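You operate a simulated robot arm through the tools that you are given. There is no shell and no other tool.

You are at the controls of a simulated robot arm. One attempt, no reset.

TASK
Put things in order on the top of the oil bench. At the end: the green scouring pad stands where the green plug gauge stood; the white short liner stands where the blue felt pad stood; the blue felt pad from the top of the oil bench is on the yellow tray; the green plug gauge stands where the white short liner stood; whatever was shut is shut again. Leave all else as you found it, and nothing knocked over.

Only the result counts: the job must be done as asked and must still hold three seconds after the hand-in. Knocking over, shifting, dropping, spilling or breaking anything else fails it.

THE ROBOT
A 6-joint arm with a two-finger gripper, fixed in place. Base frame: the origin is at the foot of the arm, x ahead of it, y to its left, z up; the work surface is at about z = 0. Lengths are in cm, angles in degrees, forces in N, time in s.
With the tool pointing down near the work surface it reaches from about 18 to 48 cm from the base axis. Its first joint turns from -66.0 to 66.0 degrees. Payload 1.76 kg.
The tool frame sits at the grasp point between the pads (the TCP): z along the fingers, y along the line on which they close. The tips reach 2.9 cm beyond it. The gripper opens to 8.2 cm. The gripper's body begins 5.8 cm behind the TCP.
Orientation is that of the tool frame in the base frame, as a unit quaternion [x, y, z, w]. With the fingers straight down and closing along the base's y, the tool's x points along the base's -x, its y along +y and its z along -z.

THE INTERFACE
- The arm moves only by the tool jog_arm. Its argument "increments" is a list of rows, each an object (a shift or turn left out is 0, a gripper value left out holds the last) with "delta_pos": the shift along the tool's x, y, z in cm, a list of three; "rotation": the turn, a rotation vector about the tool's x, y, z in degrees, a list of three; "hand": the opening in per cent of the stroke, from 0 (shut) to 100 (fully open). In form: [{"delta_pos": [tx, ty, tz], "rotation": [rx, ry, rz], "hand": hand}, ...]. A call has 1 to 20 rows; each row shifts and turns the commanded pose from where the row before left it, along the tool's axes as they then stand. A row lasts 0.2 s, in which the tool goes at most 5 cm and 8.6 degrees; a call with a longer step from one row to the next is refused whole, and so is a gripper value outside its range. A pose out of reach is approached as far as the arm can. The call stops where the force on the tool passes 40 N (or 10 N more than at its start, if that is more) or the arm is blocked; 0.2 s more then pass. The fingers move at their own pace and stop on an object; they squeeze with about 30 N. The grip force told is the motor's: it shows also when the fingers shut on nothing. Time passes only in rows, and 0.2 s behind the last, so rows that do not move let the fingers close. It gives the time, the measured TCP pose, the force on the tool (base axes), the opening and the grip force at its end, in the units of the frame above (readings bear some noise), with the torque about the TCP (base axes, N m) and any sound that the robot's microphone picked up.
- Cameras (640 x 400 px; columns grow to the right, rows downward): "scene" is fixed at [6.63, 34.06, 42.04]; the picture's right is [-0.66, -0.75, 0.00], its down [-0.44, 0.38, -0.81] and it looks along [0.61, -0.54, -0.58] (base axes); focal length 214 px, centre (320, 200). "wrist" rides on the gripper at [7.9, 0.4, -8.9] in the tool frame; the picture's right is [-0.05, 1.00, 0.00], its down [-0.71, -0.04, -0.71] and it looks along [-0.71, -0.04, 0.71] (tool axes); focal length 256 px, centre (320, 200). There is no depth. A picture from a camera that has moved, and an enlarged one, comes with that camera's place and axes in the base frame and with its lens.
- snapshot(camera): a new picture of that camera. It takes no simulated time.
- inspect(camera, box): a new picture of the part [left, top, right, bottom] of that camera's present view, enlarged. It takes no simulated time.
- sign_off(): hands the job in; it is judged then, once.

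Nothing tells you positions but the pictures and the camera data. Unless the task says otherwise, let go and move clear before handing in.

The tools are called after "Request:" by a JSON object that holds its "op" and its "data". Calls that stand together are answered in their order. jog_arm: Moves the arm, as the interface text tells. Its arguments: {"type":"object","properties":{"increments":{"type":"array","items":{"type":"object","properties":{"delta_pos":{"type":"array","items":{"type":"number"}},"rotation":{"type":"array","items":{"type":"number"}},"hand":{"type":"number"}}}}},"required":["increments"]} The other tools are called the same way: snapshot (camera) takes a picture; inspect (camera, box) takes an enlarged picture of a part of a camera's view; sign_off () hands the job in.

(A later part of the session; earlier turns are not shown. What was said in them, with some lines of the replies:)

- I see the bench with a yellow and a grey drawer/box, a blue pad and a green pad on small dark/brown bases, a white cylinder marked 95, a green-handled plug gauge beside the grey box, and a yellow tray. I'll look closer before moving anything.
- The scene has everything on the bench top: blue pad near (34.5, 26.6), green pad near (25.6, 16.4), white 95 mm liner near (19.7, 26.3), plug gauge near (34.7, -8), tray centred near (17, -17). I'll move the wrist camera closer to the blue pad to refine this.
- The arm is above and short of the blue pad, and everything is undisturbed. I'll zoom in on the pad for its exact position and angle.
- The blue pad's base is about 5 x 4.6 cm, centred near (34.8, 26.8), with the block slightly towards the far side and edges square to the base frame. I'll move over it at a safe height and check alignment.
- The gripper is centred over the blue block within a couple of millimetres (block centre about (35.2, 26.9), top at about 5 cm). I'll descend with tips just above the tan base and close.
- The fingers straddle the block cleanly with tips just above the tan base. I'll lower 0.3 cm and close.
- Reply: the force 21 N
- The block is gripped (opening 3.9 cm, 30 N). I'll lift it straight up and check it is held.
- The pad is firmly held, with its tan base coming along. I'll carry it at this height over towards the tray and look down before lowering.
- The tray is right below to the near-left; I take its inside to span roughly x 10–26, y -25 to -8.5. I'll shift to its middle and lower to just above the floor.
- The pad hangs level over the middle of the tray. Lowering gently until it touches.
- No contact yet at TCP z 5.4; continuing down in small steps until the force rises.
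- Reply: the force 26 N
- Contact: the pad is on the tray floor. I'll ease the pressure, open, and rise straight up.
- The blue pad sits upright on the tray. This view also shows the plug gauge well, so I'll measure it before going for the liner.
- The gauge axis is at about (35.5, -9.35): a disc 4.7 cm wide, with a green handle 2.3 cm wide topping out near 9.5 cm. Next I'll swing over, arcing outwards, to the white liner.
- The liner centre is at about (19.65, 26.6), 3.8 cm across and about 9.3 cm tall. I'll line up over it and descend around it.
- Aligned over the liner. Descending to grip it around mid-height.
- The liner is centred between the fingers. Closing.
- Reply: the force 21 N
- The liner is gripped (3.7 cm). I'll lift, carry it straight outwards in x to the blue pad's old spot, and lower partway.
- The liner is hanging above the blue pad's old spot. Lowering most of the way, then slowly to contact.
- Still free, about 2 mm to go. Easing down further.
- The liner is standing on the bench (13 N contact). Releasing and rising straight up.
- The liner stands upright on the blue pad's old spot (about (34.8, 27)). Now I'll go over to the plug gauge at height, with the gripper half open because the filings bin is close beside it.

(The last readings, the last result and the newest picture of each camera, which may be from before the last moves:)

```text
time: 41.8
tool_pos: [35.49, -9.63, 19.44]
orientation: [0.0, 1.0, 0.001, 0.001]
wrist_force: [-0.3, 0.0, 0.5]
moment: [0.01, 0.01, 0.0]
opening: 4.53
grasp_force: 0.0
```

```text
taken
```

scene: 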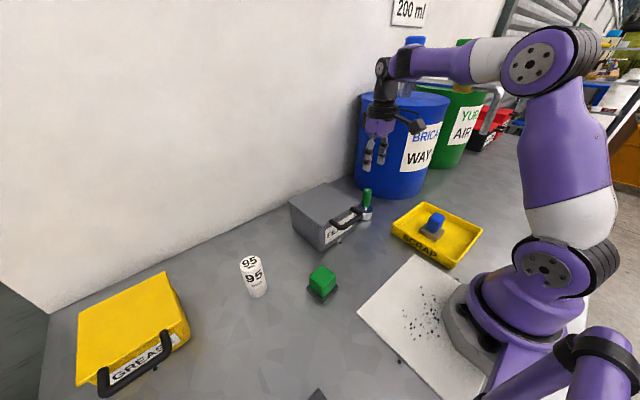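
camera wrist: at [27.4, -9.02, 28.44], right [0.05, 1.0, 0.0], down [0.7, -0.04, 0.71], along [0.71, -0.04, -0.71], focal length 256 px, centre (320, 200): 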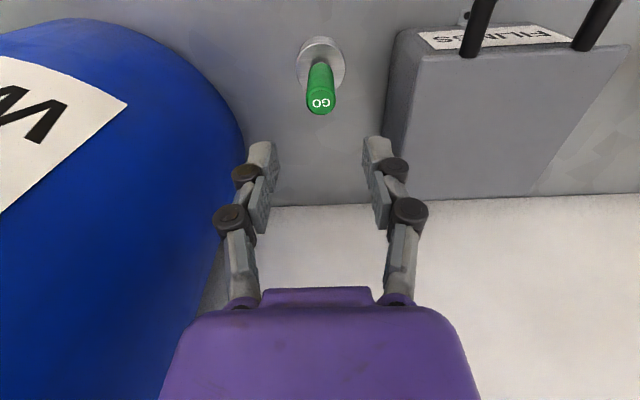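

Request:
{"op": "inspect", "data": {"camera": "wrist", "box": [270, 20, 370, 120]}}

Request:
{"op": "inspect", "data": {"camera": "wrist", "box": [200, 0, 440, 150]}}

```text
4.00 times, centred on (320, 70) of wrist
camera zoom: at [27.4, -9.02, 28.44], right [0.05, 1.0, 0.0], down [0.7, -0.04, 0.71], along [0.71, -0.04, -0.71], focal length 1024 px, centre (320, 720)
```

zoom: 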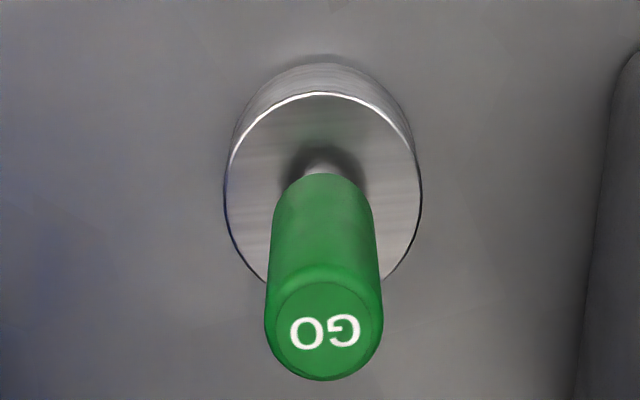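

```text
2.67 times, centred on (320, 75) of wrist
camera zoom: at [27.4, -9.02, 28.44], right [0.05, 1.0, 0.0], down [0.7, -0.04, 0.71], along [0.71, -0.04, -0.71], focal length 683 px, centre (320, 533)
```

zoom: 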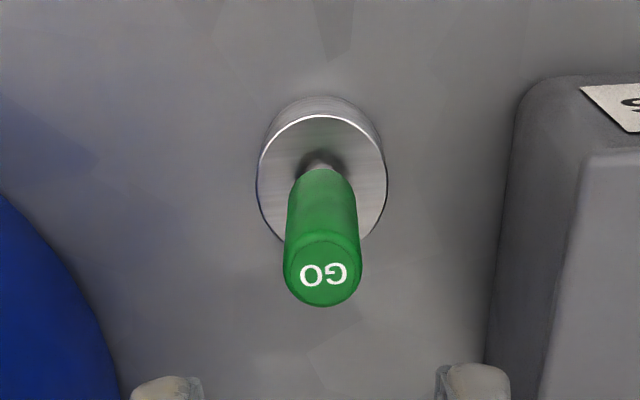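

The gauge axis is at (35.6, -9.4) with its top near 9.8 cm; the half-open gripper clears the filings bin by over 1 cm. I'll trim the position and descend around the handle.

Request:
{"op": "jog_arm", "data": {"increments": [{"delta_pos": [-0.15, 0.15, 0]}, {"delta_pos": [0, 0, 2]}, {"delta_pos": [0, 0, 2]}, {"delta_pos": [0, 0, 1.5]}, {"delta_pos": [0, 0, 0]}, {"delta_pos": [0, 0, 0]}]}}

Request:
{"op": "snapshot", "data": {"camera": "wrist"}}

Request:
{"op": "inspect", "data": {"camera": "scene", "box": [280, 120, 440, 240]}}

```text
time: 43.2
tool_pos: [35.67, -9.38, 13.88]
orientation: [0.001, 1.0, 0.001, 0.002]
wrist_force: [-0.7, 0.4, 0.1]
moment: [0.0, 0.02, -0.02]
opening: 4.52
grasp_force: 0.0
```

```text
taken
camera wrist: at [27.67, -8.75, 22.94], right [0.05, 1.0, 0.0], down [0.7, -0.04, 0.71], along [0.71, -0.04, -0.71], focal length 256 px, centre (320, 200)
```

wrist: 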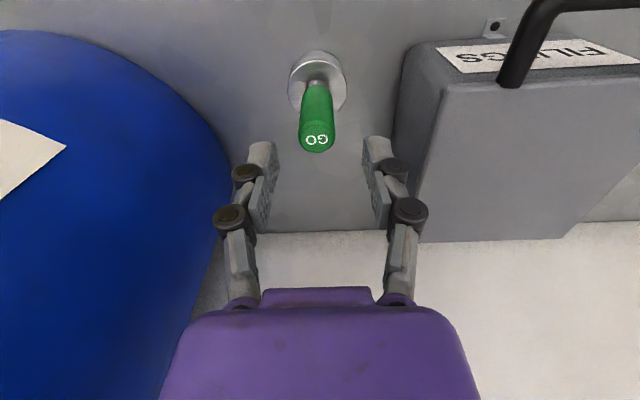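

```text
3.33 times, centred on (360, 180) of scene
camera zoom: at [6.63, 34.06, 42.04], right [-0.66, -0.75, 0.0], down [-0.44, 0.38, -0.81], along [0.61, -0.54, -0.58], focal length 715 px, centre (187, 267)
```

zoom: 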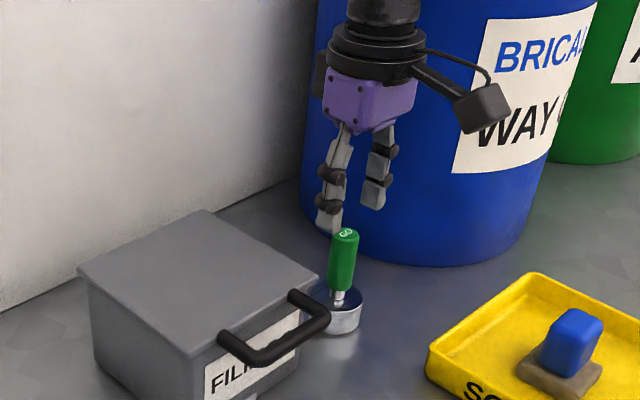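

Well aligned on the handle. Descending the rest of the way.

Request:
{"op": "jog_arm", "data": {"increments": [{"delta_pos": [0, -0.05, 1.5]}, {"delta_pos": [0, 0, 1.5]}, {"delta_pos": [0, 0, 1.5]}, {"delta_pos": [0, 0, 1.3]}, {"delta_pos": [0, 0, 0.8]}, {"delta_pos": [0, 0, 0]}, {"delta_pos": [0, 0, 0]}]}}

Request:
{"op": "snapshot", "data": {"camera": "wrist"}}

Request:
{"op": "inspect", "data": {"camera": "scene", "box": [280, 140, 440, 240]}}

```text
time: 44.8
tool_pos: [35.69, -9.46, 7.2]
orientation: [0.001, 1.0, 0.001, 0.001]
wrist_force: [0.2, 0.1, 0.4]
moment: [-0.03, -0.03, -0.01]
opening: 4.53
grasp_force: 0.0
```

```text
taken
camera wrist: at [27.56, -8.91, 16.23], right [0.05, 1.0, 0.0], down [0.7, -0.04, 0.71], along [0.71, -0.04, -0.71], focal length 256 px, centre (320, 200)
```

wrist: 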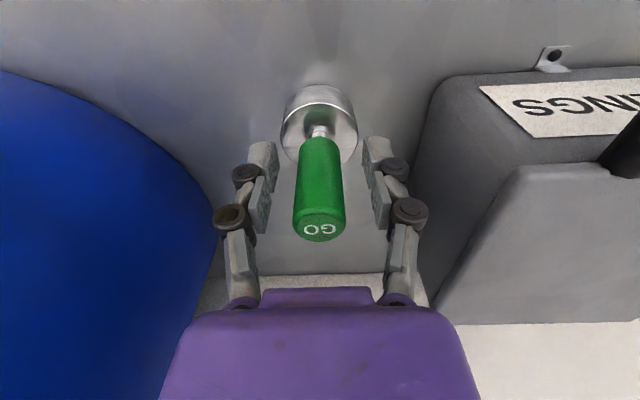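

```text
4.00 times, centred on (360, 190) of scene
camera zoom: at [6.63, 34.06, 42.04], right [-0.66, -0.75, 0.0], down [-0.44, 0.38, -0.81], along [0.61, -0.54, -0.58], focal length 858 px, centre (160, 240)
```

zoom: 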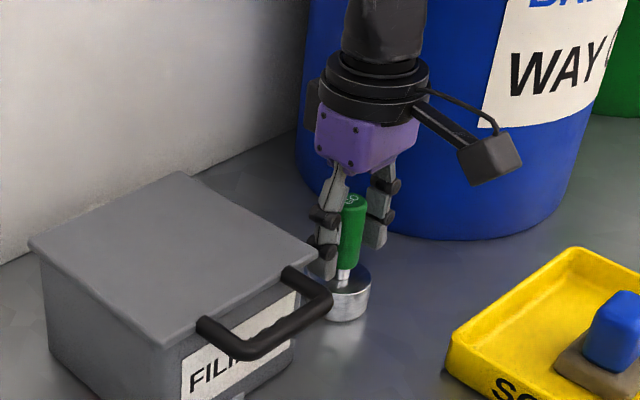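

The fingers flank the green handle above the disc. Closing.

Request:
{"op": "jog_arm", "data": {"increments": [{"hand": 0}, {"hand": 0}, {"hand": 0}, {"hand": 0}]}}

Request:
{"op": "snapshot", "data": {"camera": "wrist"}}

```text
time: 45.8
tool_pos: [35.52, -9.56, 7.31]
orientation: [0.0, 1.0, -0.001, 0.002]
wrist_force: [-0.4, -3.3, 13.4]
moment: [-0.12, 0.02, -0.03]
opening: 2.23
grasp_force: 29.8
```

```text
taken
camera wrist: at [27.58, -8.92, 16.27], right [0.05, 1.0, 0.0], down [0.7, -0.04, 0.71], along [0.71, -0.04, -0.7], focal length 256 px, centre (320, 200)
```

wrist: 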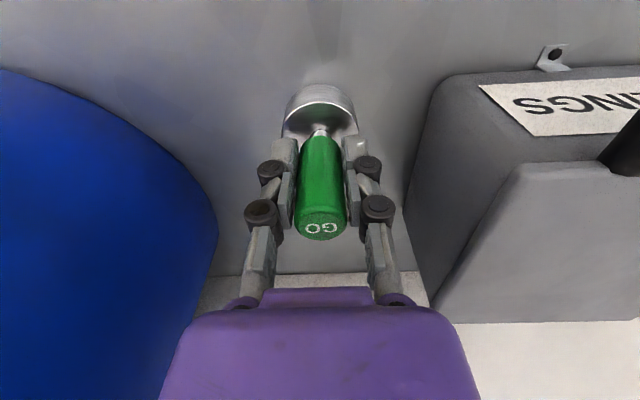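

Gripped at 2.2 cm. Lifting the gauge straight up and checking.

Request:
{"op": "jog_arm", "data": {"increments": [{"delta_pos": [0, 0, -0.5]}, {"delta_pos": [0, 0, -1]}, {"delta_pos": [0, 0, -2]}, {"delta_pos": [0, 0, -2.5]}, {"delta_pos": [0, 0, -2.5]}, {"delta_pos": [0, 0, -2.5]}, {"delta_pos": [0, 0, -2]}, {"delta_pos": [0, 0, 0]}]}}

Request:
{"op": "snapshot", "data": {"camera": "wrist"}}

Request:
{"op": "snapshot", "data": {"camera": "scene"}}

```text
time: 47.6
tool_pos: [35.68, -9.35, 20.61]
orientation: [0.001, 1.0, 0.001, 0.001]
wrist_force: [0.6, 0.3, -3.1]
moment: [-0.01, 0.04, -0.02]
opening: 2.23
grasp_force: 29.7
```

```text
taken
camera wrist: at [27.67, -8.82, 29.51], right [0.05, 1.0, 0.0], down [0.7, -0.04, 0.71], along [0.71, -0.04, -0.71], focal length 256 px, centre (320, 200)
```

wrist: 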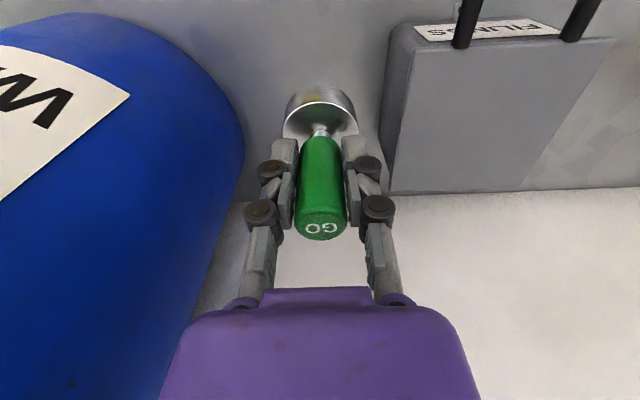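

```text
taken
```

scene: 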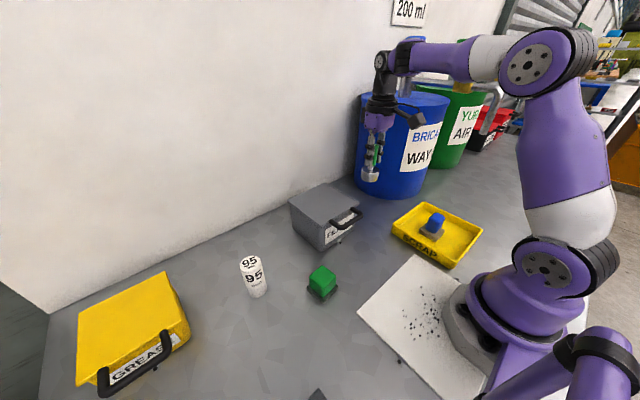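

The gauge is held upright. I'll carry it, keeping clear of the bin, to above the liner's old spot at (19.65, 26.6).

Request:
{"op": "jog_arm", "data": {"increments": [{"delta_pos": [1.0, 0.85, 0]}, {"delta_pos": [1.9, 1.6, 0]}, {"delta_pos": [1.9, 1.6, 0]}, {"delta_pos": [1.9, 1.6, 0]}, {"delta_pos": [1.3, 1.9, 0]}, {"delta_pos": [0.6, 2.3, 0]}, {"delta_pos": [0, 2.5, 0]}, {"delta_pos": [0, 2.5, 0]}, {"delta_pos": [0.3, 2.5, 0]}, {"delta_pos": [0.9, 2.5, 0]}, {"delta_pos": [1.0, 2.6, 0]}, {"delta_pos": [1.0, 2.6, 0]}, {"delta_pos": [1.0, 2.6, 0]}, {"delta_pos": [1.0, 2.6, 0]}, {"delta_pos": [1.0, 2.6, 0]}, {"delta_pos": [0.8, 2.0, 0]}, {"delta_pos": [0.45, 1.15, 0]}, {"delta_pos": [0, 0, 0]}, {"delta_pos": [0, 0, 0]}]}}

Request:
{"op": "snapshot", "data": {"camera": "wrist"}}

Request:
{"op": "snapshot", "data": {"camera": "scene"}}

```text
time: 51.6
tool_pos: [19.7, 26.68, 20.52]
orientation: [0.001, 1.0, 0.0, 0.001]
wrist_force: [0.0, -0.6, -2.9]
moment: [-0.02, 0.03, 0.01]
opening: 2.22
grasp_force: 30.2
```

```text
taken
camera wrist: at [11.67, 27.3, 29.47], right [0.05, 1.0, 0.0], down [0.7, -0.04, 0.71], along [0.71, -0.04, -0.71], focal length 256 px, centre (320, 200)
```

wrist: 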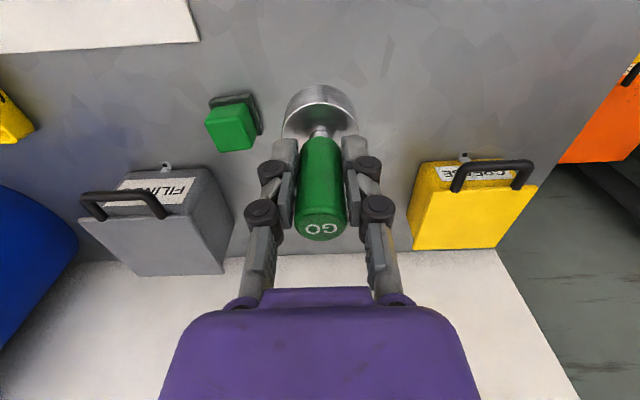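

```text
taken
```

scene: 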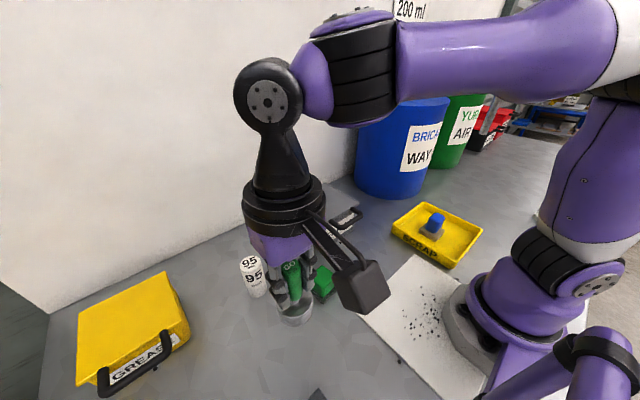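

Positioned over the liner's old spot (1 mm trim in y). Lowering.

Request:
{"op": "jog_arm", "data": {"increments": [{"delta_pos": [0, -0.1, 1]}, {"delta_pos": [0, 0, 2]}, {"delta_pos": [0, 0, 2.5]}, {"delta_pos": [0, 0, 2.5]}, {"delta_pos": [0, 0, 2]}, {"delta_pos": [0, 0, 1.5]}, {"delta_pos": [0, 0, 0.8]}, {"delta_pos": [0, 0, 0.3]}, {"delta_pos": [0, 0, 0]}]}}

Request:
{"op": "snapshot", "data": {"camera": "wrist"}}

Request:
{"op": "snapshot", "data": {"camera": "scene"}}

```text
time: 53.6
tool_pos: [19.74, 26.59, 7.69]
orientation: [0.001, 1.0, 0.001, 0.001]
wrist_force: [0.8, 0.8, -3.7]
moment: [0.0, 0.01, 0.0]
opening: 2.2
grasp_force: 30.0
```

```text
taken
camera wrist: at [11.68, 27.08, 16.67], right [0.05, 1.0, 0.0], down [0.7, -0.04, 0.71], along [0.71, -0.04, -0.71], focal length 256 px, centre (320, 200)
```

wrist: 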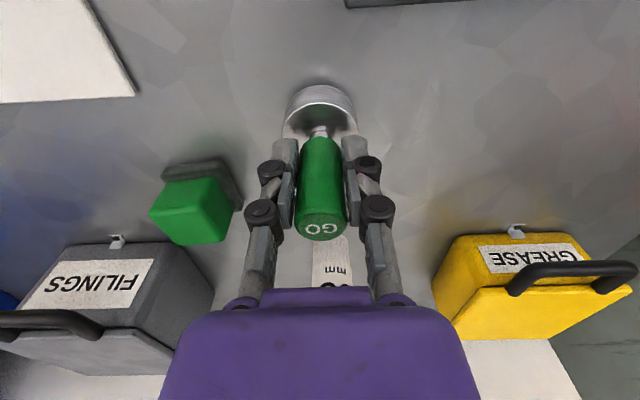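

```text
taken
```

scene: 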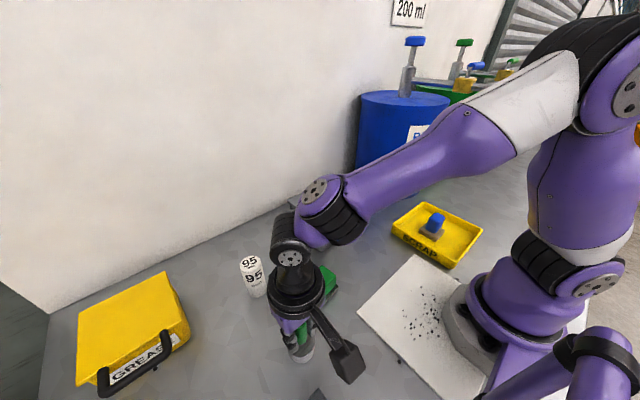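

Request:
{"op": "jog_arm", "data": {"increments": [{"delta_pos": [0, 0, 0.2]}, {"delta_pos": [0, 0, 0.1]}, {"delta_pos": [0, 0, 0]}]}}

```text
time: 54.4
tool_pos: [19.71, 26.65, 7.37]
orientation: [0.001, 1.0, 0.001, 0.001]
wrist_force: [-0.9, -0.4, -3.3]
moment: [-0.03, 0.03, 0.0]
opening: 2.21
grasp_force: 30.3
```

The gauge is just above the bench; no contact yet. Easing down in small steps.

Request:
{"op": "jog_arm", "data": {"increments": [{"delta_pos": [0, 0, 0.1]}, {"delta_pos": [0, 0, 0.05]}, {"delta_pos": [0, 0, 0]}]}}

```text
time: 55.2
tool_pos: [19.72, 26.41, 7.24]
orientation: [0.0, 1.0, 0.001, 0.001]
wrist_force: [-4.8, -8.8, 24.8]
moment: [-0.31, 0.08, -0.03]
opening: 2.24
grasp_force: 30.1
```

Standing on the bench. Releasing (partial opening) and rising.

Request:
{"op": "jog_arm", "data": {"increments": [{"delta_pos": [0, 0, -0.08]}, {"hand": 40}, {"hand": 70}, {"hand": 70}, {"delta_pos": [0, 0, -0.5]}, {"delta_pos": [0, 0, -1.5]}, {"delta_pos": [0, 0, -2.5]}, {"delta_pos": [0, 0, -3]}, {"delta_pos": [0, 0, -3]}, {"delta_pos": [0, 0, -2]}, {"delta_pos": [0, 0, 0]}]}}

Request:
{"op": "snapshot", "data": {"camera": "wrist"}}

Request:
{"op": "snapshot", "data": {"camera": "scene"}}

```text
time: 57.6
tool_pos: [19.58, 26.63, 19.79]
orientation: [0.001, 1.0, 0.001, 0.001]
wrist_force: [-0.3, 0.4, 0.1]
moment: [-0.01, 0.01, 0.0]
opening: 5.74
grasp_force: 0.2
```

```text
taken
camera wrist: at [11.58, 27.16, 28.83], right [0.05, 1.0, 0.0], down [0.7, -0.04, 0.71], along [0.71, -0.04, -0.71], focal length 256 px, centre (320, 200)
```

wrist: 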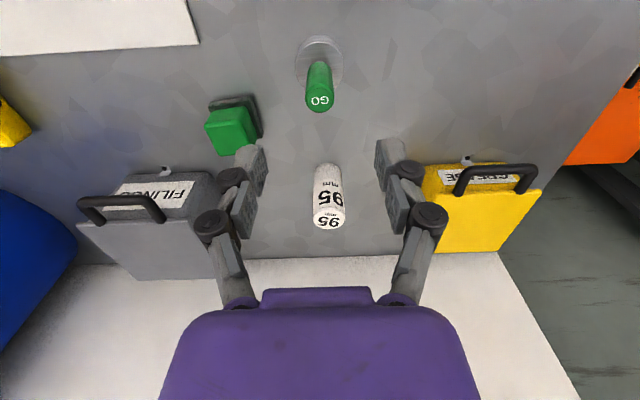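

```text
taken
```

scene: 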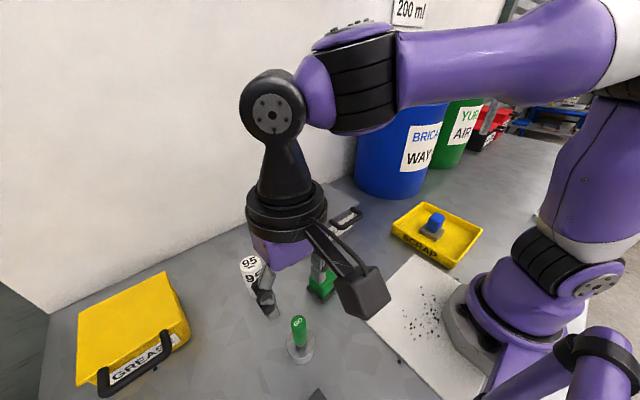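

The gauge stands upright on the liner's old spot. Last piece: the green pad near (25.7, 16.7), turned about 6°. I'll move over it and look.

Request:
{"op": "jog_arm", "data": {"increments": [{"delta_pos": [-0.8, -1.2, 0]}, {"delta_pos": [-1.5, -2.5, 0]}, {"delta_pos": [-1.5, -2.5, 0], "hand": 100}, {"delta_pos": [-1.5, -2.5, 0]}, {"delta_pos": [-0.8, -1.3, 1]}, {"delta_pos": [0, 0, 2]}, {"delta_pos": [0, 0, 2]}, {"delta_pos": [0, 0, 0]}, {"delta_pos": [0, 0, 0]}]}}

Request:
{"op": "snapshot", "data": {"camera": "wrist"}}

Request:
{"op": "inspect", "data": {"camera": "wrist", "box": [260, 40, 380, 160]}}

Request:
{"op": "snapshot", "data": {"camera": "scene"}}

```text
time: 59.6
tool_pos: [25.6, 16.31, 14.77]
orientation: [0.002, 1.0, 0.001, 0.001]
wrist_force: [0.5, 0.9, 0.4]
moment: [0.0, 0.01, 0.01]
opening: 8.2
grasp_force: 0.1
```

```text
taken
camera wrist: at [17.59, 16.88, 23.74], right [0.05, 1.0, 0.0], down [0.7, -0.04, 0.71], along [0.71, -0.04, -0.71], focal length 256 px, centre (320, 200)
```

wrist: 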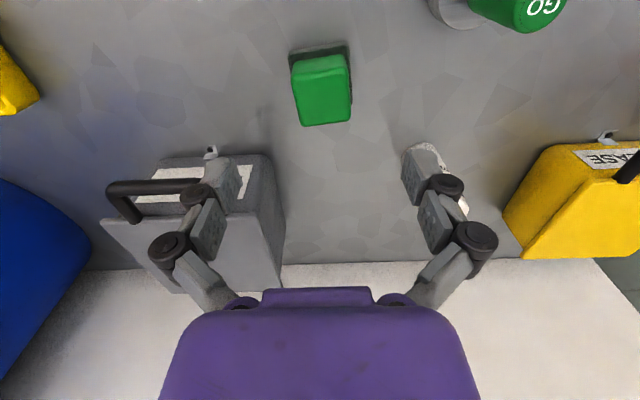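

```text
3.33 times, centred on (320, 100) of wrist
camera zoom: at [17.59, 16.88, 23.74], right [0.05, 1.0, 0.0], down [0.7, -0.04, 0.71], along [0.71, -0.04, -0.71], focal length 853 px, centre (320, 533)
```

zoom: 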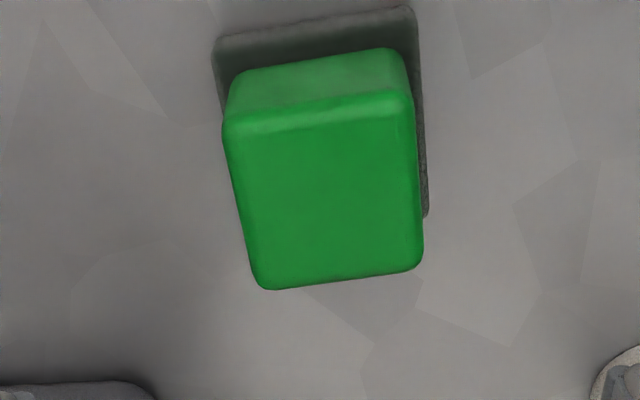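

```text
taken
```

scene: 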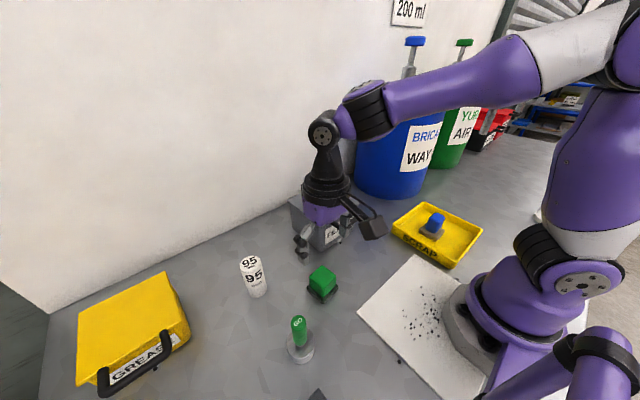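

The green pad is centred at (25.7, 16.7), turned about 5.5° counter-clockwise, block about 3.9 cm wide. I'll trim the position, turn the gripper to match, and descend.

Request:
{"op": "jog_arm", "data": {"increments": [{"delta_pos": [-0.13, 0.34, 0]}, {"rotation": [0, 0, -5.5]}, {"delta_pos": [0, 0, 2]}, {"delta_pos": [0, 0, 2]}, {"delta_pos": [0, 0, 1.5]}, {"delta_pos": [0, 0, 0]}, {"delta_pos": [0, 0, 0]}]}}

Request:
{"op": "snapshot", "data": {"camera": "wrist"}}

```text
time: 61.2
tool_pos: [25.85, 16.61, 9.38]
orientation: [-0.047, 0.999, 0.001, 0.0]
wrist_force: [0.9, 0.6, -0.7]
moment: [0.01, 0.0, 0.02]
opening: 8.2
grasp_force: 0.2
```

```text
taken
camera wrist: at [17.86, 16.42, 18.39], right [-0.04, 1.0, 0.0], down [0.7, 0.03, 0.71], along [0.71, 0.03, -0.71], focal length 256 px, centre (320, 200)
```

wrist: 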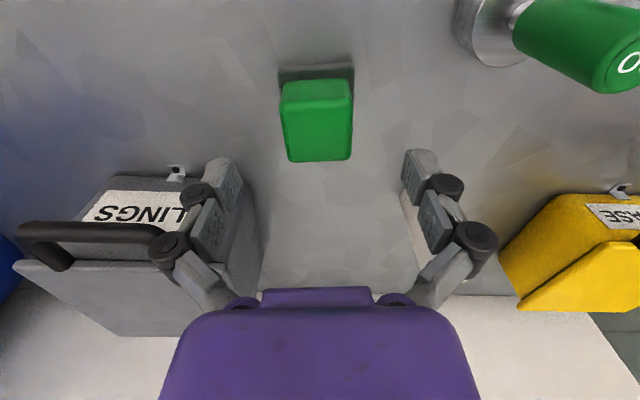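

Aligned with the pad. Descending to just above its dark base, then closing.

Request:
{"op": "jog_arm", "data": {"increments": [{"delta_pos": [0.15, 0, 1.2]}, {"delta_pos": [0, 0, 1.2]}, {"delta_pos": [0, 0, 1.2]}, {"delta_pos": [0, 0, 0.8]}, {"delta_pos": [0, 0, 0]}, {"delta_pos": [0, 0, 0]}]}}

Request:
{"op": "snapshot", "data": {"camera": "wrist"}}

Request:
{"op": "inspect", "data": {"camera": "scene", "box": [260, 220, 380, 310]}}

```text
time: 62.6
tool_pos: [25.67, 16.82, 5.13]
orientation: [-0.048, 0.999, 0.001, 0.001]
wrist_force: [-0.5, 0.1, -0.2]
moment: [-0.01, 0.01, -0.03]
opening: 8.21
grasp_force: 0.0
```

```text
taken
camera wrist: at [17.66, 16.74, 14.12], right [-0.04, 1.0, 0.0], down [0.7, 0.03, 0.71], along [0.71, 0.03, -0.71], focal length 256 px, centre (320, 200)
```

wrist: 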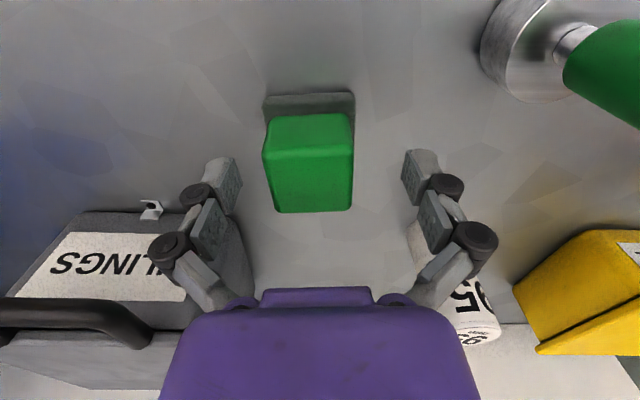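

```text
4.44 times, centred on (320, 265) of scene
camera zoom: at [6.63, 34.06, 42.04], right [-0.66, -0.75, 0.0], down [-0.44, 0.38, -0.81], along [0.61, -0.54, -0.58], focal length 953 px, centre (320, -89)
```

zoom: 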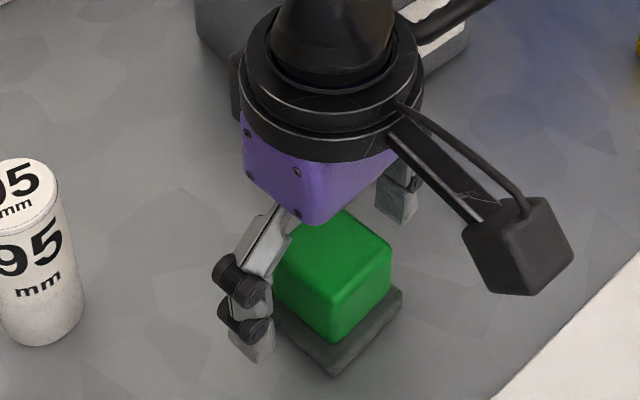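

The block sits about 4 mm off centre between the fingers, so I'll shift, lower 2 mm, and close.

Request:
{"op": "jog_arm", "data": {"increments": [{"delta_pos": [0, -0.4, 0]}, {"delta_pos": [0, 0, 0.2]}, {"delta_pos": [0, 0, 0]}, {"hand": 0}, {"hand": 0}, {"hand": 0}, {"hand": 0}]}}

Request:
{"op": "snapshot", "data": {"camera": "wrist"}}

```text
time: 64.2
tool_pos: [25.88, 16.55, 4.9]
orientation: [-0.047, 0.999, 0.0, 0.002]
wrist_force: [4.6, -0.3, 30.8]
moment: [0.14, -0.17, -0.02]
opening: 4.13
grasp_force: 29.8
```

```text
taken
camera wrist: at [17.81, 16.29, 13.81], right [-0.04, 1.0, 0.0], down [0.7, 0.03, 0.71], along [0.71, 0.03, -0.7], focal length 256 px, centre (320, 200)
```

wrist: 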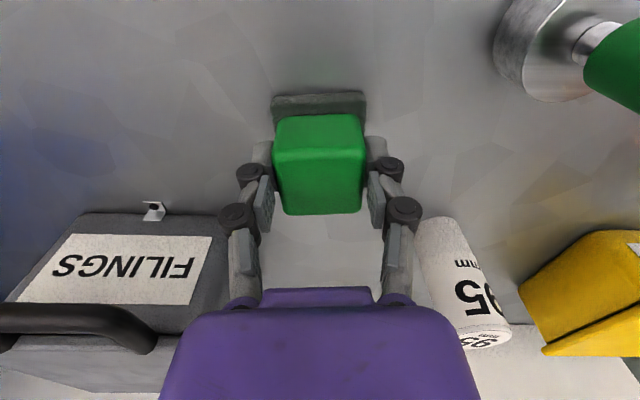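

Gripped (4.1 cm wide). Lifting the green pad.

Request:
{"op": "jog_arm", "data": {"increments": [{"delta_pos": [0, 0, -0.5]}, {"delta_pos": [0, 0, -1]}, {"delta_pos": [0, 0, -2]}, {"delta_pos": [0, 0, -2.5]}, {"delta_pos": [0, 0, -2.5]}, {"delta_pos": [0, 0, -2.5]}, {"delta_pos": [0, 0, -2.5]}, {"delta_pos": [0, 0, -1.5]}, {"delta_pos": [0, 0, 0]}]}}

Request:
{"op": "snapshot", "data": {"camera": "wrist"}}

Request:
{"op": "snapshot", "data": {"camera": "scene"}}

```text
time: 66.2
tool_pos: [25.76, 16.54, 19.78]
orientation: [-0.047, 0.999, 0.001, 0.0]
wrist_force: [-0.2, -0.3, -1.0]
moment: [0.01, 0.0, 0.0]
opening: 4.11
grasp_force: 30.2
```

```text
taken
camera wrist: at [17.67, 16.31, 28.86], right [-0.04, 1.0, 0.0], down [0.7, 0.03, 0.71], along [0.71, 0.03, -0.71], focal length 256 px, centre (320, 200)
```

wrist: 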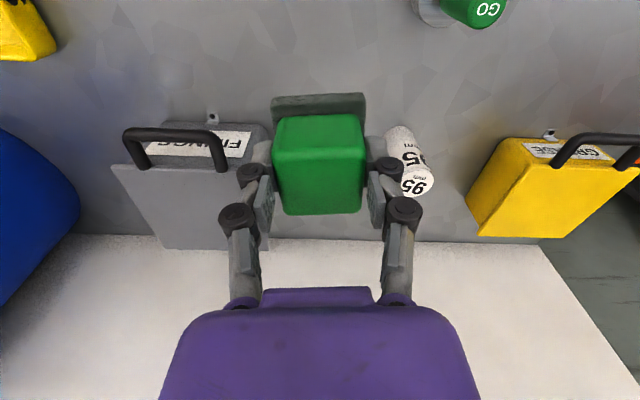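

```text
taken
```

scene: 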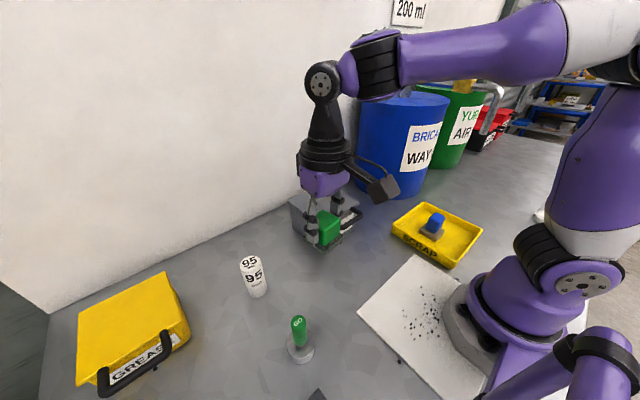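

The pad is held. Carrying it in front of the filings bin, then out to above the gauge's old spot.

Request:
{"op": "jog_arm", "data": {"increments": [{"delta_pos": [0, -1.3, 0]}, {"delta_pos": [0, -2.5, 0]}, {"delta_pos": [0, -2.5, 0]}, {"delta_pos": [0, -2.5, 0]}, {"delta_pos": [0, -2.5, 0]}, {"delta_pos": [0, -2.5, 0]}, {"delta_pos": [0, -2.5, 0]}, {"delta_pos": [0, -2.5, 0]}, {"delta_pos": [-0.3, -2.4, 0]}, {"delta_pos": [-0.9, -1.6, 0]}, {"delta_pos": [-1.6, -1.2, 0]}, {"delta_pos": [-1.9, -1.1, 0]}, {"delta_pos": [-1.6, -0.9, 0]}, {"delta_pos": [-1.0, -0.6, 0]}, {"delta_pos": [0, 0, 0]}, {"delta_pos": [0, 0, 0]}]}}

Request:
{"op": "snapshot", "data": {"camera": "wrist"}}

Request:
{"op": "snapshot", "data": {"camera": "scene"}}

```text
time: 69.6
tool_pos: [35.71, -9.45, 19.76]
orientation: [-0.048, 0.999, 0.001, 0.001]
wrist_force: [-0.3, 0.2, -0.4]
moment: [-0.02, 0.0, 0.0]
opening: 4.09
grasp_force: 29.8
```

```text
taken
camera wrist: at [27.55, -9.7, 28.8], right [-0.04, 1.0, 0.0], down [0.7, 0.03, 0.71], along [0.71, 0.03, -0.71], focal length 256 px, centre (320, 200)
```

wrist: 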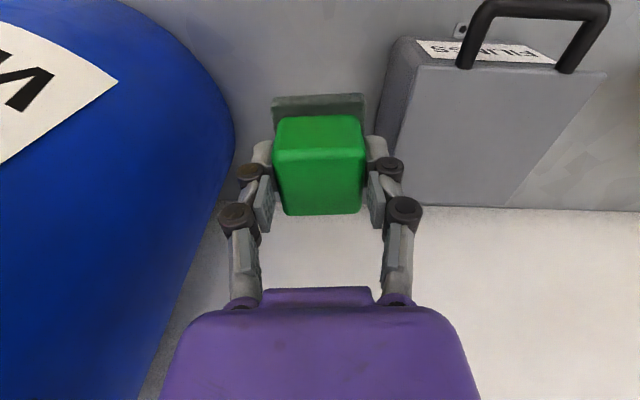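

```text
taken
```

scene: 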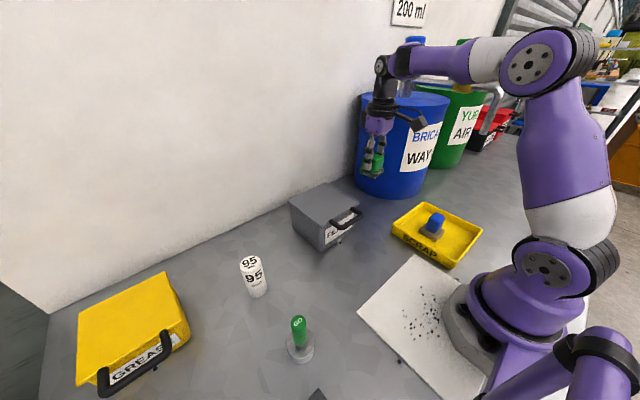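

Over the gauge's old spot. Lowering most of the way.

Request:
{"op": "jog_arm", "data": {"increments": [{"delta_pos": [-0.1, 0.05, 1]}, {"delta_pos": [0, 0, 2]}, {"delta_pos": [0, 0, 2.5]}, {"delta_pos": [0, 0, 2.5]}, {"delta_pos": [0, 0, 2.5]}, {"delta_pos": [0, 0, 1.8]}, {"delta_pos": [0, 0, 1]}, {"delta_pos": [0, 0, 0.5]}, {"delta_pos": [0, 0, 0]}]}}

Request:
{"op": "snapshot", "data": {"camera": "wrist"}}

Request:
{"op": "inspect", "data": {"camera": "scene", "box": [280, 140, 440, 240]}}

```text
time: 71.6
tool_pos: [35.59, -9.12, 5.9]
orientation: [-0.048, 0.999, 0.001, 0.001]
wrist_force: [1.0, -0.1, -0.7]
moment: [0.02, -0.03, 0.01]
opening: 4.09
grasp_force: 30.0
```

```text
taken
camera wrist: at [27.58, -9.43, 14.93], right [-0.04, 1.0, 0.0], down [0.7, 0.03, 0.71], along [0.71, 0.03, -0.71], focal length 256 px, centre (320, 200)
```

wrist: 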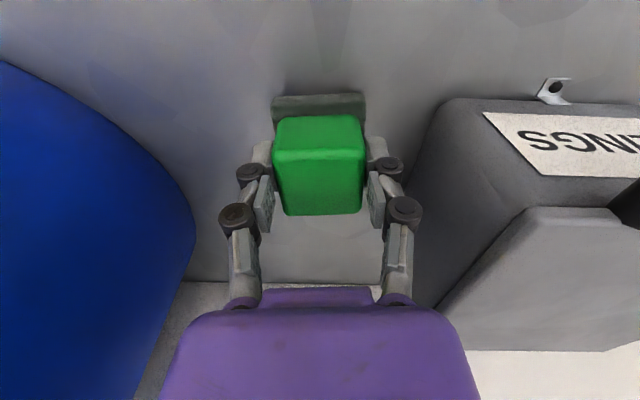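

```text
4.00 times, centred on (360, 190) of scene
camera zoom: at [6.63, 34.06, 42.04], right [-0.66, -0.75, 0.0], down [-0.44, 0.38, -0.81], along [0.61, -0.54, -0.58], focal length 858 px, centre (160, 240)
```

zoom: 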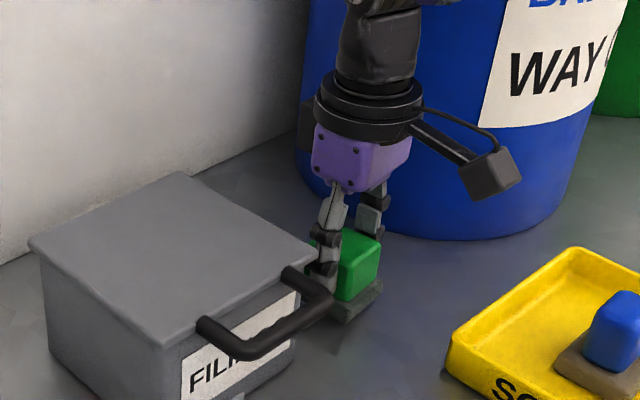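

About 1 cm left to go; I'll trim 2 mm in y and ease down.

Request:
{"op": "jog_arm", "data": {"increments": [{"delta_pos": [-0.08, -0.18, 0.2]}, {"delta_pos": [0, 0, 0.3]}, {"delta_pos": [0, 0, 0.2]}, {"delta_pos": [0, 0, 0]}]}}

Request:
{"op": "snapshot", "data": {"camera": "wrist"}}

```text
time: 72.6
tool_pos: [35.72, -9.34, 5.27]
orientation: [-0.048, 0.999, 0.001, 0.001]
wrist_force: [-0.4, 0.9, -0.3]
moment: [-0.04, 0.02, -0.02]
opening: 4.1
grasp_force: 30.4
```

```text
taken
camera wrist: at [27.66, -9.61, 14.28], right [-0.04, 1.0, 0.0], down [0.7, 0.03, 0.71], along [0.71, 0.03, -0.71], focal length 256 px, centre (320, 200)
```

wrist: 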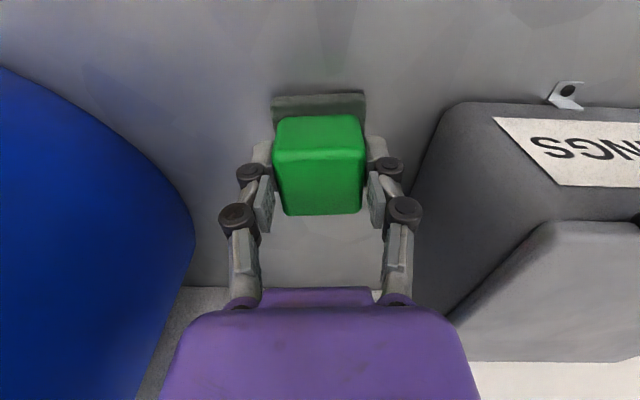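

Request:
{"op": "jog_arm", "data": {"increments": [{"delta_pos": [0, 0, 0.15]}, {"delta_pos": [0, 0, 0.1]}, {"delta_pos": [0, 0, 0]}]}}

```text
time: 73.4
tool_pos: [35.7, -9.5, 5.12]
orientation: [-0.047, 0.999, 0.001, 0.0]
wrist_force: [0.3, 0.5, -0.1]
moment: [0.01, 0.0, -0.01]
opening: 4.11
grasp_force: 30.2
```

Still free. A couple more millimetres down.

Request:
{"op": "jog_arm", "data": {"increments": [{"delta_pos": [0, 0, 0.1]}, {"delta_pos": [0, 0, 0.08]}, {"delta_pos": [0, 0, 0]}]}}

```text
time: 74.2
tool_pos: [35.76, -9.51, 4.93]
orientation: [-0.047, 0.999, 0.0, 0.001]
wrist_force: [-1.0, 0.7, -1.2]
moment: [-0.02, -0.01, 0.01]
opening: 4.1
grasp_force: 30.1
```

Request:
{"op": "jog_arm", "data": {"increments": [{"delta_pos": [0, 0, 0.08]}, {"delta_pos": [0, 0, 0.05]}, {"delta_pos": [0, 0, 0]}]}}

```text
time: 75.0
tool_pos: [35.88, -9.54, 4.87]
orientation: [-0.049, 0.999, 0.0, 0.001]
wrist_force: [-13.6, 4.2, 35.7]
moment: [0.17, 0.37, 0.02]
opening: 4.14
grasp_force: 29.9
```

The pad is on the bench. Backing off slightly, opening partway (bin nearby), and rising straight up.

Request:
{"op": "jog_arm", "data": {"increments": [{"delta_pos": [0, 0, -0.1]}, {"delta_pos": [0, 0, 0]}, {"hand": 60}, {"hand": 70}, {"hand": 70}, {"delta_pos": [0, 0, -0.5]}, {"delta_pos": [0, 0, -1.5]}, {"delta_pos": [0, 0, -2.5]}, {"delta_pos": [0, 0, -3]}, {"delta_pos": [0, 0, -3]}, {"delta_pos": [0, 0, -3]}, {"delta_pos": [0, 0, -2]}, {"delta_pos": [0, 0, 0]}]}}

Request:
{"op": "snapshot", "data": {"camera": "wrist"}}

Request:
{"op": "snapshot", "data": {"camera": "scene"}}

Request:
{"op": "inspect", "data": {"camera": "scene", "box": [280, 160, 440, 260]}}

```text
time: 77.8
tool_pos: [36.04, -9.49, 20.48]
orientation: [-0.048, 0.999, 0.001, 0.001]
wrist_force: [-0.4, -0.3, -0.3]
moment: [0.0, -0.03, -0.01]
opening: 5.76
grasp_force: 0.0
```

```text
taken
camera wrist: at [27.98, -9.74, 29.45], right [-0.04, 1.0, 0.0], down [0.7, 0.03, 0.71], along [0.71, 0.03, -0.71], focal length 256 px, centre (320, 200)
```

wrist: 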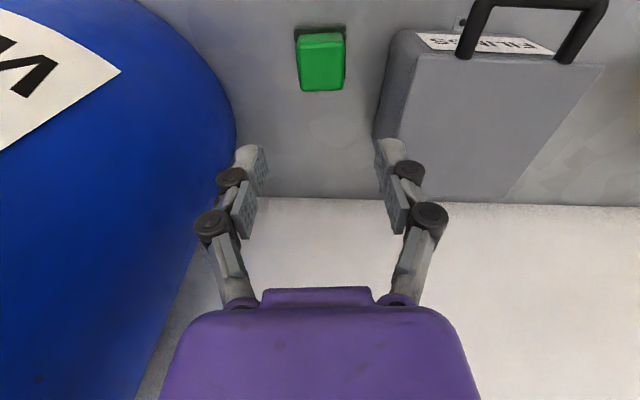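

```text
taken
```

scene: 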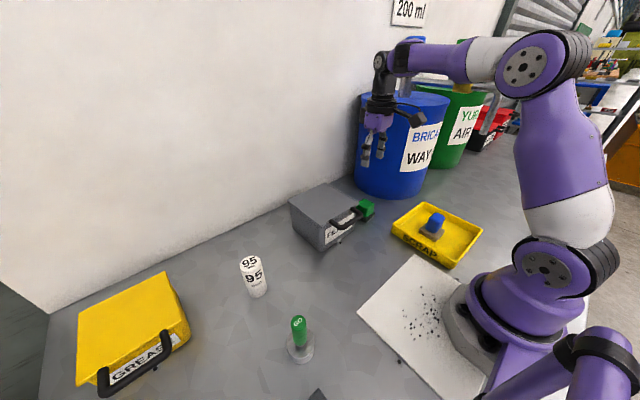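

```text
4.00 times, centred on (360, 210) of scene
camera zoom: at [6.63, 34.06, 42.04], right [-0.66, -0.75, 0.0], down [-0.44, 0.38, -0.81], along [0.61, -0.54, -0.58], focal length 858 px, centre (160, 160)
```

zoom: 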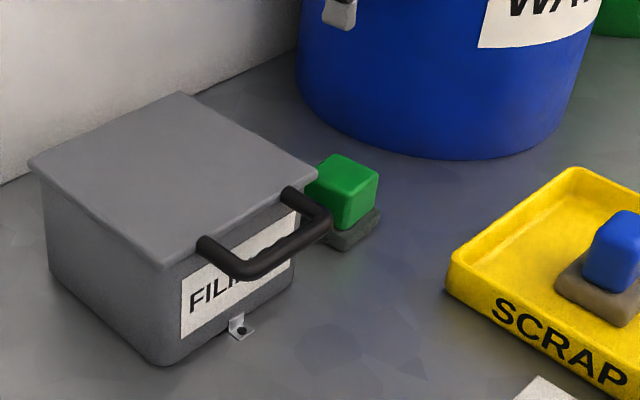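

The green pad stands at the gauge's old spot and the gripper is clear. I'll double-check every piece with close-ups before handing in.

Request:
{"op": "inspect", "data": {"camera": "scene", "box": [270, 300, 340, 380]}}

Request:
{"op": "inspect", "data": {"camera": "scene", "box": [230, 255, 290, 310]}}

Request:
{"op": "inspect", "data": {"camera": "scene", "box": [60, 250, 220, 400]}}

Request:
{"op": "inspect", "data": {"camera": "scene", "box": [220, 160, 380, 260]}}

Request:
{"op": "inspect", "data": {"camera": "scene", "box": [360, 180, 520, 280]}}

Request:
{"op": "inspect", "data": {"camera": "wrist", "box": [270, 0, 370, 100]}}

```text
5.00 times, centred on (305, 340) of scene
camera zoom: at [6.63, 34.06, 42.04], right [-0.66, -0.75, 0.0], down [-0.44, 0.38, -0.81], along [0.61, -0.54, -0.58], focal length 1072 px, centre (395, -500)
```

zoom: 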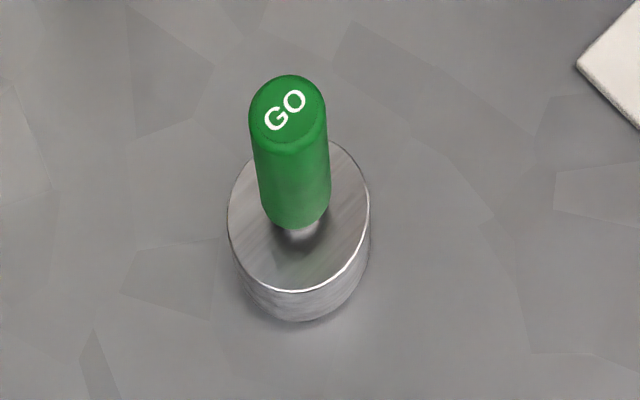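

```text
7.27 times, centred on (260, 282) of scene
camera zoom: at [6.63, 34.06, 42.04], right [-0.66, -0.75, 0.0], down [-0.44, 0.38, -0.81], along [0.61, -0.54, -0.58], focal length 1560 px, centre (756, -400)
```

zoom: 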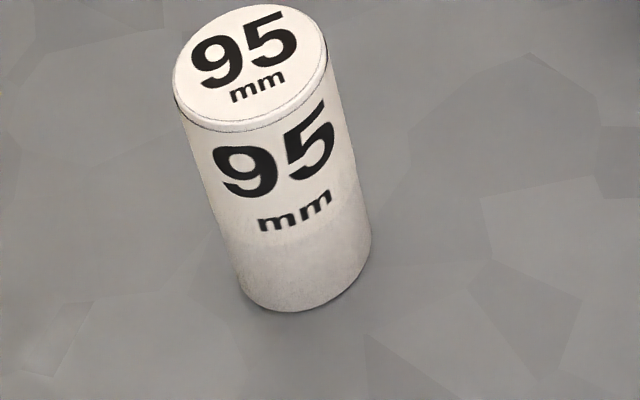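

```text
2.67 times, centred on (140, 325) of scene
camera zoom: at [6.63, 34.06, 42.04], right [-0.66, -0.75, 0.0], down [-0.44, 0.38, -0.81], along [0.61, -0.54, -0.58], focal length 572 px, centre (800, -133)
```

zoom: 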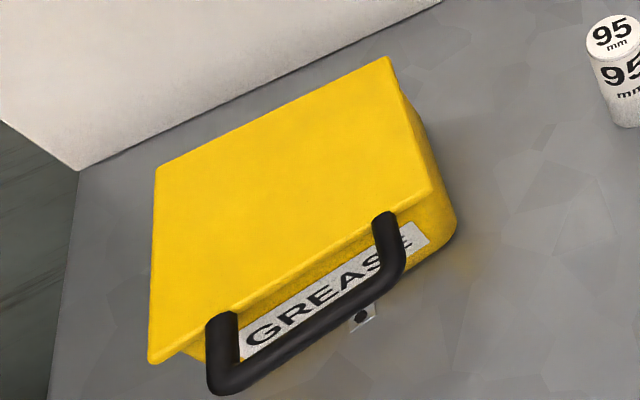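

```text
4.00 times, centred on (300, 210) of scene
camera zoom: at [6.63, 34.06, 42.04], right [-0.66, -0.75, 0.0], down [-0.44, 0.38, -0.81], along [0.61, -0.54, -0.58], focal length 858 px, centre (400, 160)
```

zoom: 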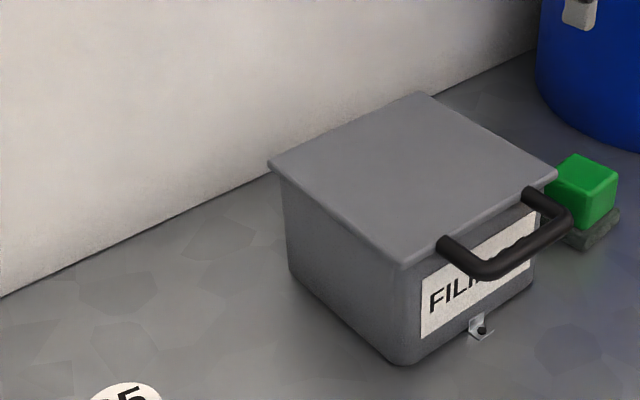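

```text
4.00 times, centred on (440, 230) of scene
camera zoom: at [6.63, 34.06, 42.04], right [-0.66, -0.75, 0.0], down [-0.44, 0.38, -0.81], along [0.61, -0.54, -0.58], focal length 858 px, centre (-160, 80)
```

zoom: 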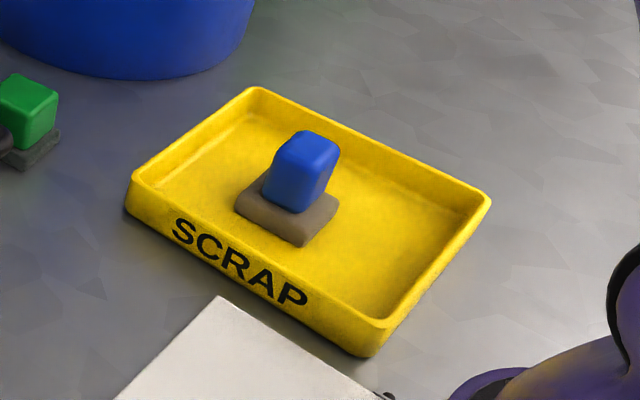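

```text
4.00 times, centred on (320, 50) of wrist
camera zoom: at [27.98, -9.74, 29.45], right [-0.04, 1.0, 0.0], down [0.7, 0.03, 0.71], along [0.71, 0.03, -0.71], focal length 1024 px, centre (320, 800)
```

zoom: 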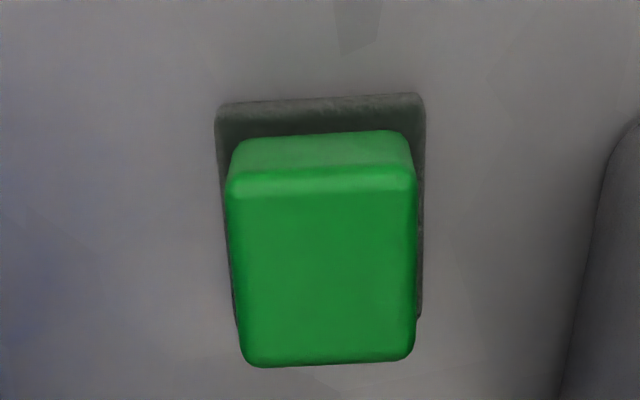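

All four pieces match their target spots within a few millimetres, both bins are still shut, and nothing else has moved. I'll pull the arm further back and up, then check once more.

Request:
{"op": "jog_arm", "data": {"increments": [{"delta_pos": [0, 0, -2]}, {"delta_pos": [1, 0.5, -2.5]}, {"delta_pos": [2, 1.5, -2.5]}, {"delta_pos": [2, 2, -1]}, {"delta_pos": [2, 2, 0]}, {"delta_pos": [1.5, 2, 0]}, {"delta_pos": [0.5, 1, 0]}, {"delta_pos": [0, 0, 0]}, {"delta_pos": [0, 0, 0]}]}}

Request:
{"op": "snapshot", "data": {"camera": "scene"}}

Request:
{"op": "snapshot", "data": {"camera": "wrist"}}

```text
time: 79.8
tool_pos: [26.13, -1.22, 28.07]
orientation: [-0.048, 0.999, 0.001, 0.001]
wrist_force: [-0.3, -0.3, -0.3]
moment: [0.0, 0.03, 0.04]
opening: 5.73
grasp_force: 0.0
```

```text
taken
```

scene: 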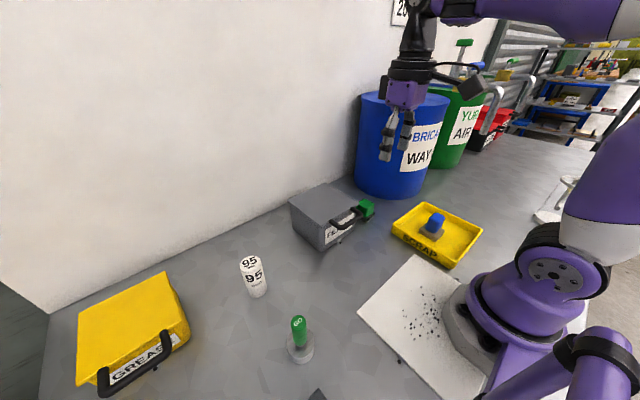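

```text
taken
camera wrist: at [17.95, -1.48, 37.11], right [-0.04, 1.0, 0.0], down [0.7, 0.03, 0.71], along [0.71, 0.03, -0.71], focal length 256 px, centre (320, 200)
```

wrist: 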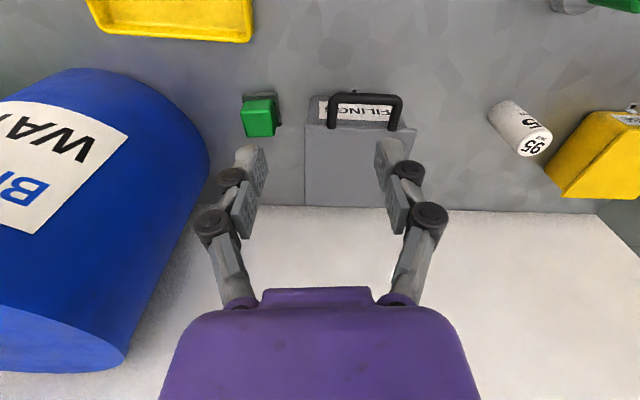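

The green pad, liner and gauge stand upright in their new spots, and the blue pad is on the tray. Both bins are still shut and the arm is clear, so I'm handing in.

Request:
{"op": "sign_off", "data": {}}

```text
The job is handed in.
```

I've handed the job in. As far as the cameras show, everything is where you asked for it, to within a few millimetres.

- **Blue felt pad:** on the yellow tray, roughly in the middle.
- **White short liner:** upright where the blue felt pad stood. I took the white cylinder marked "95 mm" to be the liner, as it was the only white one on the bench.
- **Green plug gauge:** upright where the liner stood.
- **Green scouring pad:** where the plug gauge stood, next to the filings bin.

I never opened the filings or grease bins, and both were still shut in the last pictures. Nothing was knocked over, and nothing else looked moved. The arm had let go and was clear before I handed in.
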